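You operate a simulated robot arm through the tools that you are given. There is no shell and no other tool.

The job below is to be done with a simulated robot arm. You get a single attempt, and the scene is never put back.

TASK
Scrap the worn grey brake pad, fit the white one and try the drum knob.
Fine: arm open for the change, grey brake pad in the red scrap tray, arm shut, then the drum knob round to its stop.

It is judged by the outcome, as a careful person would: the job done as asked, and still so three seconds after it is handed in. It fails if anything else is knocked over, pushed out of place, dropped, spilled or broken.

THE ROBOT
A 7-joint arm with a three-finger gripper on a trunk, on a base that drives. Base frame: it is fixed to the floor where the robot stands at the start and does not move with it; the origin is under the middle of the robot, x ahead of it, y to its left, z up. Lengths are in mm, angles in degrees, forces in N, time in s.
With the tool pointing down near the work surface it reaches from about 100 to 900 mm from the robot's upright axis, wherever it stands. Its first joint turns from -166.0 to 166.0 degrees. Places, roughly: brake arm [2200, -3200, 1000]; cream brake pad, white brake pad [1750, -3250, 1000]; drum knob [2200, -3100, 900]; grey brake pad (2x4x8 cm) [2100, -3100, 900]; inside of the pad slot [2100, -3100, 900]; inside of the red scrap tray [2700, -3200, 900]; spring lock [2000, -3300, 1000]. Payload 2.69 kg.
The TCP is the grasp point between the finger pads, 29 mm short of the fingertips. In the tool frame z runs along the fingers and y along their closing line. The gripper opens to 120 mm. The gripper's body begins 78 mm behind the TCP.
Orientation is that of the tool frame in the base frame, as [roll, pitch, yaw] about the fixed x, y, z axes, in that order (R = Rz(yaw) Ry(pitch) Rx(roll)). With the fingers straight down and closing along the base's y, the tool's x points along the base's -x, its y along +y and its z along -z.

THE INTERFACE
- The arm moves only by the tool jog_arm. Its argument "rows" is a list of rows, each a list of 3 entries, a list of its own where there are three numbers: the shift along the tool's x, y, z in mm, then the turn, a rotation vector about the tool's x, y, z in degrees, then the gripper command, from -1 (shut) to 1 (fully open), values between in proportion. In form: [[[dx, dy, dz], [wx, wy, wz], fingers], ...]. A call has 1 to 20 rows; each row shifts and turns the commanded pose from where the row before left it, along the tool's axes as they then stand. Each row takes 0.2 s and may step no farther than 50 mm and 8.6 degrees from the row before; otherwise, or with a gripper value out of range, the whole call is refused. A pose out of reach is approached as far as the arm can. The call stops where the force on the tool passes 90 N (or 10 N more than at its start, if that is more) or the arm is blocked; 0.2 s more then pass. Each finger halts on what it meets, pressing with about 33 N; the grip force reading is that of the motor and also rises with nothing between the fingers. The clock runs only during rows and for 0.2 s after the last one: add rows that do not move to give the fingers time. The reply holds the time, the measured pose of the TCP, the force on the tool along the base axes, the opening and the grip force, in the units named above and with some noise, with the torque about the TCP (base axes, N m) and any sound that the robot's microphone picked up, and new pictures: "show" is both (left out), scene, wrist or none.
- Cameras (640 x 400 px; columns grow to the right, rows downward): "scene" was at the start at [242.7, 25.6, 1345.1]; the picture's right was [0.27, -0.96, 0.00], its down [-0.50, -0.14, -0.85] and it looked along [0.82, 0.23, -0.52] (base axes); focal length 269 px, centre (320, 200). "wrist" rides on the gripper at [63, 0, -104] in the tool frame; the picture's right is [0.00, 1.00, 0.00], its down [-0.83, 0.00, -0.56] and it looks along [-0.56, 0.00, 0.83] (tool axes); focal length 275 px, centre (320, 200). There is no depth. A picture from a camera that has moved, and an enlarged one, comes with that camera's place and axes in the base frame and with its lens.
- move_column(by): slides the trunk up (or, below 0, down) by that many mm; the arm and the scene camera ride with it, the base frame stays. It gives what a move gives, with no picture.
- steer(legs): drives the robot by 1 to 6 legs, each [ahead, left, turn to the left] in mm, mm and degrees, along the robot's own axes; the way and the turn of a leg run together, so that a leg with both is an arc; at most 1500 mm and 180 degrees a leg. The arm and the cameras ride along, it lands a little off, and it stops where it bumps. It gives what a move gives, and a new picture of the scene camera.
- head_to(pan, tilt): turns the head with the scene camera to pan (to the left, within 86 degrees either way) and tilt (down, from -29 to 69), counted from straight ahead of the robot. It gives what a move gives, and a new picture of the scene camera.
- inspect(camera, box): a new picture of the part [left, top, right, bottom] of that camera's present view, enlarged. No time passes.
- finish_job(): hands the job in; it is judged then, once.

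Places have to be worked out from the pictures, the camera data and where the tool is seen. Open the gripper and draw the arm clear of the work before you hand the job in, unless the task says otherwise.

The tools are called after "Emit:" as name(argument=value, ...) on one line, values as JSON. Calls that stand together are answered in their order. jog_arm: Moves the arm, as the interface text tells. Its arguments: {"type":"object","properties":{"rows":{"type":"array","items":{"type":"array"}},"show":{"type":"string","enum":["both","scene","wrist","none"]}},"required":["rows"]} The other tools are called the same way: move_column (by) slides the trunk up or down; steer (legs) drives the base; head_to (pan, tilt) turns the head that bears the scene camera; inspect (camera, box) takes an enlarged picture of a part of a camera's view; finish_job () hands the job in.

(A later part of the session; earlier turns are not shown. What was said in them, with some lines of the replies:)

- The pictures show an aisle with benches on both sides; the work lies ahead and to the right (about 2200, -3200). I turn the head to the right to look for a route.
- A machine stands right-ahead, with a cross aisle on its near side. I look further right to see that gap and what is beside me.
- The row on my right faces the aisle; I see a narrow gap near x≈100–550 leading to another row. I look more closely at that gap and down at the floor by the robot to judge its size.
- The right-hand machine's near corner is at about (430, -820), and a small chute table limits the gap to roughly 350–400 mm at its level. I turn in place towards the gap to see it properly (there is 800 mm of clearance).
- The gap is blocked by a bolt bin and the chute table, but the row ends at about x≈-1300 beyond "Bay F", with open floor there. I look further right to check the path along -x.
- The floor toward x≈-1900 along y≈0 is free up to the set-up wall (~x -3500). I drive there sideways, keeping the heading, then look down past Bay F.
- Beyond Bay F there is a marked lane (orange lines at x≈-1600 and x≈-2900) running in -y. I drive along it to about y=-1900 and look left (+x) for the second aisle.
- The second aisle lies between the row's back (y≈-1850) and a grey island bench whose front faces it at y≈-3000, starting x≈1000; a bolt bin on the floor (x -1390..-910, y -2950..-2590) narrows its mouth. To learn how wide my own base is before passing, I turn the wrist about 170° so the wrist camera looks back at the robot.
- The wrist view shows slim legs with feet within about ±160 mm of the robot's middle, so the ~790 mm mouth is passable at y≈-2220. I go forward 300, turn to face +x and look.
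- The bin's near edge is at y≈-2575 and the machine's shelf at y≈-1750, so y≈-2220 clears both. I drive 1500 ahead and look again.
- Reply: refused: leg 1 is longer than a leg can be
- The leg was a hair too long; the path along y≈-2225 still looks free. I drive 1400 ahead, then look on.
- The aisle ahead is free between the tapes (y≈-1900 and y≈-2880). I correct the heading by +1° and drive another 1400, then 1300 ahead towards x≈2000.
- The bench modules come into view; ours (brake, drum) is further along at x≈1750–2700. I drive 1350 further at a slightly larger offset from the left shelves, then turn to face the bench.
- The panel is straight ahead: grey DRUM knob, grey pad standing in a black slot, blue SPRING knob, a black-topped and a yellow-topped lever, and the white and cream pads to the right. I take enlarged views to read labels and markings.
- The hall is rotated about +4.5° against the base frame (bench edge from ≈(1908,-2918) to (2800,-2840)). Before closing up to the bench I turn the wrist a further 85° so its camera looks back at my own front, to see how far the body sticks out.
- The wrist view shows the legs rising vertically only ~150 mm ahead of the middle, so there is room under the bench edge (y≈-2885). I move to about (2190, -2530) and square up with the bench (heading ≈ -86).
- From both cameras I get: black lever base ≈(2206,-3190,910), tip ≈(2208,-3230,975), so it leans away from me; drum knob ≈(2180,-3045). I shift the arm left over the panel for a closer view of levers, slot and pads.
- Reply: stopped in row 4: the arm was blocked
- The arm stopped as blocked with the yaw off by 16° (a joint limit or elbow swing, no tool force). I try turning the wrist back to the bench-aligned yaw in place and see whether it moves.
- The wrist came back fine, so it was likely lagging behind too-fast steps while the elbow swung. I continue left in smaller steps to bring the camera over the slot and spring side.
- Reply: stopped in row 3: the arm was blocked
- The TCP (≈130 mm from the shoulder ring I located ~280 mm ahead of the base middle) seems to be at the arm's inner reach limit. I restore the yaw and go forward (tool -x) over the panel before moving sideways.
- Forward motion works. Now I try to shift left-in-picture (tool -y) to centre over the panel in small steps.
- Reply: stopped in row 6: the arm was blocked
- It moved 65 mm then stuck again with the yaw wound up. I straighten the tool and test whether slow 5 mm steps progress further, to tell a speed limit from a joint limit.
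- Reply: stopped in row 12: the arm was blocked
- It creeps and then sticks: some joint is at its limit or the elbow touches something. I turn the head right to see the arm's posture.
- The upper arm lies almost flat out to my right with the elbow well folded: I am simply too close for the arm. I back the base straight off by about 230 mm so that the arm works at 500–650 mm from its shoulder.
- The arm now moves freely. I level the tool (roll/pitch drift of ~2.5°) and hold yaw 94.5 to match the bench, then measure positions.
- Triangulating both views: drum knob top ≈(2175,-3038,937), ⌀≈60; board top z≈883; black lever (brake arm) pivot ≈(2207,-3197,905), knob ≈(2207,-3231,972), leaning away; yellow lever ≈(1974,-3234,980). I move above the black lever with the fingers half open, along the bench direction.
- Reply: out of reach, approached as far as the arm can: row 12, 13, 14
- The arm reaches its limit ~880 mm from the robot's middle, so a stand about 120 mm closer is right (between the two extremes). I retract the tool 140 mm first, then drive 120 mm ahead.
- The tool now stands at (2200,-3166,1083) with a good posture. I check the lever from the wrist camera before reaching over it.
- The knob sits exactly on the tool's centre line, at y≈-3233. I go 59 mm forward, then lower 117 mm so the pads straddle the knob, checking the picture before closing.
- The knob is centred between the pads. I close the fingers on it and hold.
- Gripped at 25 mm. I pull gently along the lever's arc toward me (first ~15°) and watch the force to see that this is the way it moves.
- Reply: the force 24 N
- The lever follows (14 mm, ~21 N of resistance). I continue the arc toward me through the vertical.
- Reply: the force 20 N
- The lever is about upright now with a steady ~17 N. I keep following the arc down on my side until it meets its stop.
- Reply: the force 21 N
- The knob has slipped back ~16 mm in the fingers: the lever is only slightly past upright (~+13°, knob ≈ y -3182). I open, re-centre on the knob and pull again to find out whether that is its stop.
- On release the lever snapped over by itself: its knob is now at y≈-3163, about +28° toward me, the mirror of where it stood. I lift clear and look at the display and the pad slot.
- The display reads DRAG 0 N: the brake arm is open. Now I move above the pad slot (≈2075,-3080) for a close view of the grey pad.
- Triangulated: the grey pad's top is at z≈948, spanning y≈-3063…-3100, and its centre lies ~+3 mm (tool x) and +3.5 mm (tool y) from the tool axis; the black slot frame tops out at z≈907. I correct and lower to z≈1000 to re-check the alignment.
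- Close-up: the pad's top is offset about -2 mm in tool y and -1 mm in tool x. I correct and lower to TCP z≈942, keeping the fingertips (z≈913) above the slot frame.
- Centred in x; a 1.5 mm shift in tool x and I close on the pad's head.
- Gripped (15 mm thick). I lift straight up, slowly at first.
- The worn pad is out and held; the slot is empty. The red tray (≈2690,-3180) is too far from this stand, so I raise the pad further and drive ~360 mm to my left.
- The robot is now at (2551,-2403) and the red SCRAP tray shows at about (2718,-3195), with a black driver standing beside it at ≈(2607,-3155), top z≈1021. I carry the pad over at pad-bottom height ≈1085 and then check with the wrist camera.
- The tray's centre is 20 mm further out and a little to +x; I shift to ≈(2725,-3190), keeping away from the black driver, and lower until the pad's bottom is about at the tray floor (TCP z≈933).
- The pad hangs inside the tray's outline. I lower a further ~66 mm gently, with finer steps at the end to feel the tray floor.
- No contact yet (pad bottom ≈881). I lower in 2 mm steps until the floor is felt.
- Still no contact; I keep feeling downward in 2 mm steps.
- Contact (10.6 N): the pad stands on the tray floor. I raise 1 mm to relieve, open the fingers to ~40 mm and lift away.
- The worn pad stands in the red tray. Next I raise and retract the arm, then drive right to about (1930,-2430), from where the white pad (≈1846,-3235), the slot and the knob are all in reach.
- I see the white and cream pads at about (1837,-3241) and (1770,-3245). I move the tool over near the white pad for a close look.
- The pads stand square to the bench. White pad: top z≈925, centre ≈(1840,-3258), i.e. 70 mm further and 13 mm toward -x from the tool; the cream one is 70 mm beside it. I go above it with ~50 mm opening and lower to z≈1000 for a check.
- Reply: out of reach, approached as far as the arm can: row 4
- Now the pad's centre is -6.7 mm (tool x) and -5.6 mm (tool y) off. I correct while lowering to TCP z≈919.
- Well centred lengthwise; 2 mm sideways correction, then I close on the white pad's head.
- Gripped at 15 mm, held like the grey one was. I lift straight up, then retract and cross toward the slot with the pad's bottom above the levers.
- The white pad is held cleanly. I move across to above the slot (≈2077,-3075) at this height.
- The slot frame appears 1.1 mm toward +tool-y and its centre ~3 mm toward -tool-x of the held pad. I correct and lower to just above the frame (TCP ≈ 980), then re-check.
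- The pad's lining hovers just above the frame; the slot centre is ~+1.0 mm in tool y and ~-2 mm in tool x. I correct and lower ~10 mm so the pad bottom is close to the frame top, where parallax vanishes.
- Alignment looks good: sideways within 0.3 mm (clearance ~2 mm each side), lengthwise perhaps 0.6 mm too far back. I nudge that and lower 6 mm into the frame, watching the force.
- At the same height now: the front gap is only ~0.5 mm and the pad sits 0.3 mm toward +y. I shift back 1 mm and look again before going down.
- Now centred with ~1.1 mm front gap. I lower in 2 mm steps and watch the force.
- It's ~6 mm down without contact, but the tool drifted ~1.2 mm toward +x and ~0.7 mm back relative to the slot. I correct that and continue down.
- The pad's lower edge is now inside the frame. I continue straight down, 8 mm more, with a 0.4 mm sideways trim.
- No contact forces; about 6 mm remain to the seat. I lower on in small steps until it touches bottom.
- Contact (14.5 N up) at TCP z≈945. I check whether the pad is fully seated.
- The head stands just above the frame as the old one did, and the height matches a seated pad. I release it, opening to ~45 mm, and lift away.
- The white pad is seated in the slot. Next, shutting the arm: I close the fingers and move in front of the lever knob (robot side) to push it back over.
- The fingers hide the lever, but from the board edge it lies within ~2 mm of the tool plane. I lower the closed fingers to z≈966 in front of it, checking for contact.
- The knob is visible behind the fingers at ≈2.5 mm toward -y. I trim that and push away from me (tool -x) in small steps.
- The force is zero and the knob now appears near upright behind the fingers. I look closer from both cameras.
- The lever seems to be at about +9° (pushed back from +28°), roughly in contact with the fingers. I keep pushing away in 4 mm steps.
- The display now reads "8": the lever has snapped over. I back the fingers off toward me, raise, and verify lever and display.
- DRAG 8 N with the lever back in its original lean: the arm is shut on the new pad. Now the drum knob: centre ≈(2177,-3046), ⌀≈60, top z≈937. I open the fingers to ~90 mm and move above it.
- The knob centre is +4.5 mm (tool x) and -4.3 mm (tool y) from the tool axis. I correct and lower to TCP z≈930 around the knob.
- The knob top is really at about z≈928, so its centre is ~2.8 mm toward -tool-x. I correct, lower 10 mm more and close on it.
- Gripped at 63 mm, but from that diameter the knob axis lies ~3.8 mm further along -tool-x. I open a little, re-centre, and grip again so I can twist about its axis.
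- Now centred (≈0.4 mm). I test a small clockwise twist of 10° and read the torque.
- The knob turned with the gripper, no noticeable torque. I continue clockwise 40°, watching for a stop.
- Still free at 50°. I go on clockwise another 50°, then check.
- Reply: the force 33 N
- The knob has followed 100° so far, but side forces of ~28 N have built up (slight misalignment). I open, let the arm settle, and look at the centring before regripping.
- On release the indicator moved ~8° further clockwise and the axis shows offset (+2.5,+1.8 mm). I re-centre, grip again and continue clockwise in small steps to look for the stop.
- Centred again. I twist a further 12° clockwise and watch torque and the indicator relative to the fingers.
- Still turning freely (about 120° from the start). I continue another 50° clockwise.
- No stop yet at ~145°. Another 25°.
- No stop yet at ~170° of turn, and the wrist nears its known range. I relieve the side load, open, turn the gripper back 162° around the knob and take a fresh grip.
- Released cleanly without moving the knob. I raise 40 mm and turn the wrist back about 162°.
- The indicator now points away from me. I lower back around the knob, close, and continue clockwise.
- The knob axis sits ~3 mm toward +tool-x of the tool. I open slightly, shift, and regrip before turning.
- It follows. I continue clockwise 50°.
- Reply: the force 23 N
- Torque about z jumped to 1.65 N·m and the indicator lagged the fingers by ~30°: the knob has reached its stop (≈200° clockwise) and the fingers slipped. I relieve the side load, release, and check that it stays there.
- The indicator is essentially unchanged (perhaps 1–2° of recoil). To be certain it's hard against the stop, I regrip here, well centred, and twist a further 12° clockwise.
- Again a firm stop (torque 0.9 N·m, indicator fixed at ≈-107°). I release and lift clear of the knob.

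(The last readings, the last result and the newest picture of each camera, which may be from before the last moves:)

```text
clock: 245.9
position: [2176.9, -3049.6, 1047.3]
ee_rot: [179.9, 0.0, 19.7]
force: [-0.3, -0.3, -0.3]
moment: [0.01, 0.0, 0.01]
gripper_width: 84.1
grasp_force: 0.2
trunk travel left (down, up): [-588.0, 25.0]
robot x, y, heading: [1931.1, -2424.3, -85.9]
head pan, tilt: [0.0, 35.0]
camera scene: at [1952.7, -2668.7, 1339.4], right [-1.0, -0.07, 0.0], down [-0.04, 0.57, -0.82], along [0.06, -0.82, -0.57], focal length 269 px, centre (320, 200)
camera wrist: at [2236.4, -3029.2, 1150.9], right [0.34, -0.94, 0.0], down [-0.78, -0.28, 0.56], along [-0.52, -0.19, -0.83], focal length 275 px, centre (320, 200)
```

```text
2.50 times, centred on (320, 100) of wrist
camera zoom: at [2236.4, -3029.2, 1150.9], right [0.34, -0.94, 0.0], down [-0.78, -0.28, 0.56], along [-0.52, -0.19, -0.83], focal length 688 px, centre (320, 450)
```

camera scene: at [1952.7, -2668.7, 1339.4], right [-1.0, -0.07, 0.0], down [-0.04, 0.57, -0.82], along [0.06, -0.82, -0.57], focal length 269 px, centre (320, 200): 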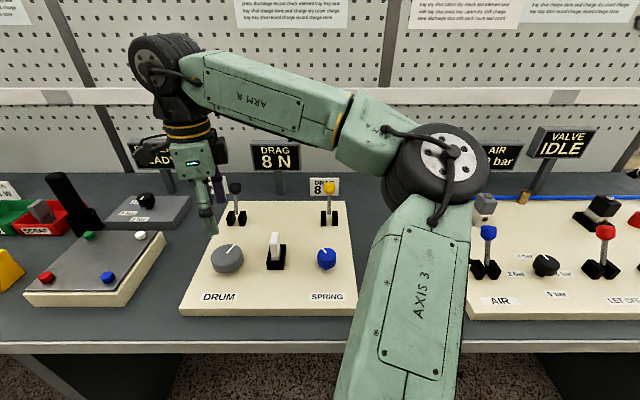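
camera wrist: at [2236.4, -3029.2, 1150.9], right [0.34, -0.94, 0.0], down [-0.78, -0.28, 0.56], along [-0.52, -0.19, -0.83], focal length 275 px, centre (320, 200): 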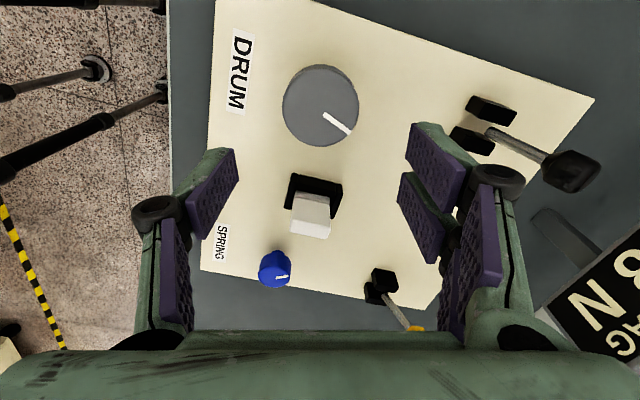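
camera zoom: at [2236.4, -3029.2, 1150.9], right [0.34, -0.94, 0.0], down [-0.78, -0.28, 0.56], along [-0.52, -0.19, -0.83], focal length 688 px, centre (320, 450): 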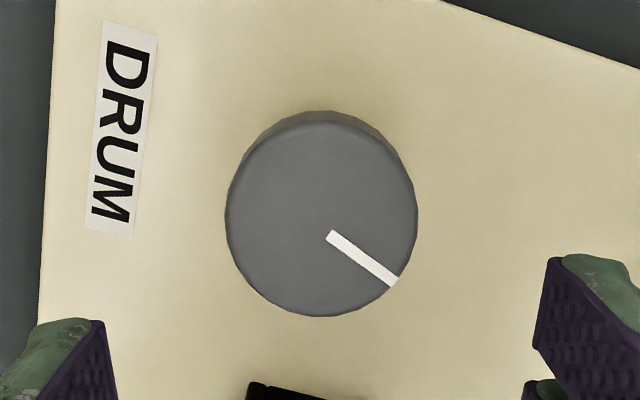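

Everything holds: DRAG 8 N, lever shut, white pad seated, knob at its stop. I raise the arm, open fully, then check the red tray and the rest before backing away.

Emit:
jog_arm(rows=[[[0, 0, -20], [0, 0, 0], 0.6], [[0, 0, -20], [0, 0, 0], 0.8], [[0, 0, -20], [0, 0, 0], 1], [[5, -14, -15], [0, 0, 0], 1], [[5, -14, 0], [0, 0, 0], 1], [[5, -14, 0], [0, 0, 0], 1], [[5, -14, 0], [0, 0, 0], 1]], show="none")

Emit:
steer(legs=[[-180, 0, 0]])

Emit:
head_to(pan=30, tilt=35)

Emit:
inspect(camera="scene", box=[140, 120, 380, 270])

```text
clock: 247.5
position: [2176.8, -2991.0, 1121.7]
ee_rot: [179.9, 0.0, 19.7]
force: [0.2, -0.2, 0.7]
moment: [0.01, 0.0, 0.0]
gripper_width: 119.9
grasp_force: 0.1
trunk travel left (down, up): [-588.0, 25.0]
robot x, y, heading: [1934.2, -2428.7, -86.2]
head pan, tilt: [0.0, 35.0]
```

```text
clock: 249.0
position: [2166.3, -2812.8, 1121.7]
ee_rot: [179.9, 0.1, 19.7]
force: [0.4, 1.1, 0.3]
moment: [-0.03, 0.02, 0.02]
gripper_width: 119.8
grasp_force: 0.1
trunk travel left (down, up): [-588.0, 25.0]
robot x, y, heading: [1924.1, -2247.3, -85.8]
head pan, tilt: [0.0, 35.0]
camera scene: at [1940.7, -2490.8, 1339.6], right [-1.0, -0.07, 0.0], down [-0.04, 0.57, -0.82], along [0.06, -0.82, -0.57], focal length 269 px, centre (320, 200)
```

scene: 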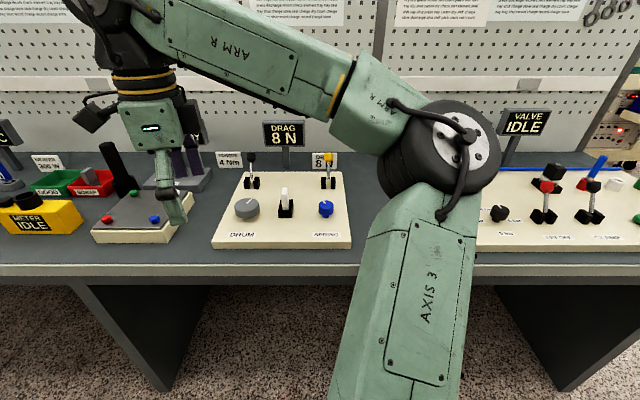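

```text
clock: 250.0
position: [2166.0, -2813.4, 1121.5]
ee_rot: [179.9, 0.0, 19.8]
force: [-0.7, 0.8, -0.8]
moment: [0.0, -0.03, 0.0]
gripper_width: 119.8
grasp_force: 0.1
trunk travel left (down, up): [-588.0, 25.0]
robot x, y, heading: [1928.2, -2250.6, -86.1]
head pan, tilt: [30.0, 35.0]
camera scene: at [1983.8, -2476.7, 1339.3], right [-0.83, -0.56, 0.0], down [-0.32, 0.47, -0.82], along [0.46, -0.68, -0.57], focal length 269 px, centre (320, 200)
```

scene: 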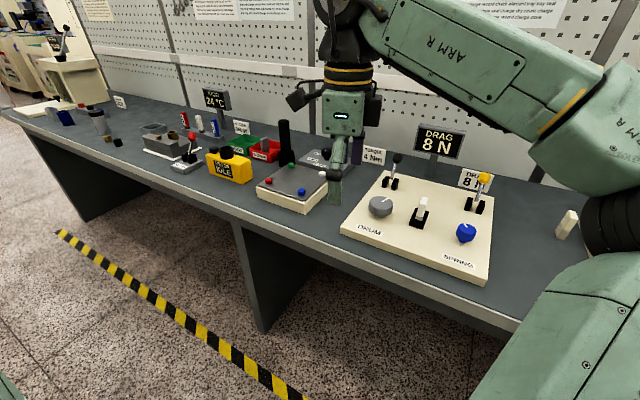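

```text
2.67 times, centred on (260, 195) of scene
camera zoom: at [1983.8, -2476.7, 1339.3], right [-0.83, -0.56, 0.0], down [-0.32, 0.47, -0.82], along [0.46, -0.68, -0.57], focal length 718 px, centre (480, 213)
```

zoom: 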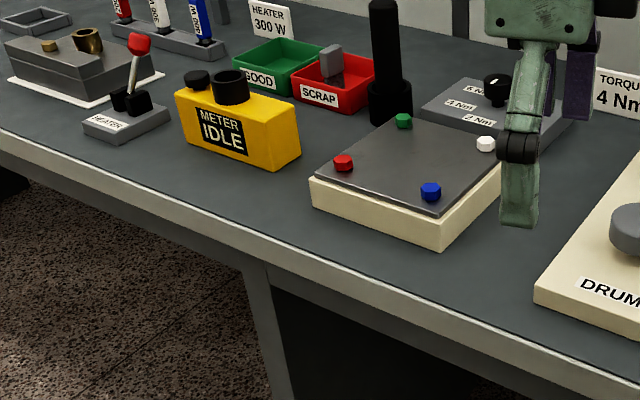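

The grey pad stands in the SCRAP tray and nothing else looks disturbed. One last close look at the panel before handing in.

Emit:
inspect(camera="scene", box=[330, 120, 590, 290])

```text
2.35 times, centred on (460, 205) of scene
camera zoom: at [1983.8, -2476.7, 1339.3], right [-0.83, -0.56, 0.0], down [-0.32, 0.47, -0.82], along [0.46, -0.68, -0.57], focal length 634 px, centre (-9, 188)
```

zoom: 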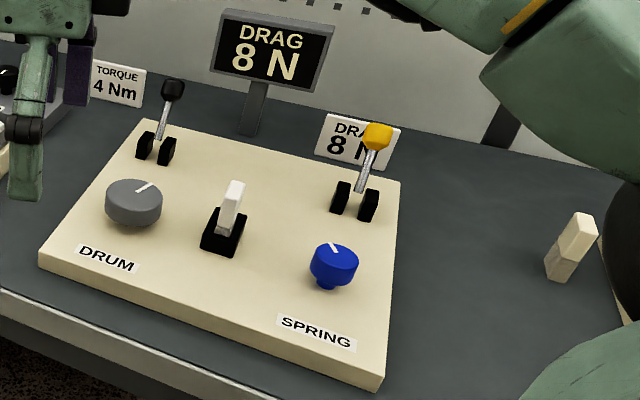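

The white pad is in the slot, the brake arm is shut (DRAG 8 N matches the card), the drum knob is at its stop, and the cream pad and spring lock are untouched. The gripper is open and clear, so I hand the job in.

Emit:
finish_job()

```text
The job is handed in.
```

The brake pad change is finished and handed in. At my last look the white pad was in place, the arm was shut and the drum knob was at its stop.

- **Grey pad:** it is standing upright in the red scrap tray.
- **White pad:** it sits in the pad slot. I opened the brake arm for the change (the display read DRAG 0 N) and shut it afterwards; the display went back to DRAG 8 N, the same as the card.
- **Drum knob:** it turned clockwise about 200° before it hit a firm stop. I pushed against the stop a second time to confirm it, and the knob stayed there when I let go.
- **Everything else:** I left the cream pad, the spring lock and the spring knob alone. I saw nothing knocked over or pushed out of place.

The knob turned freely clockwise from where it stood, so I took that end as its stop and did not try the other direction.
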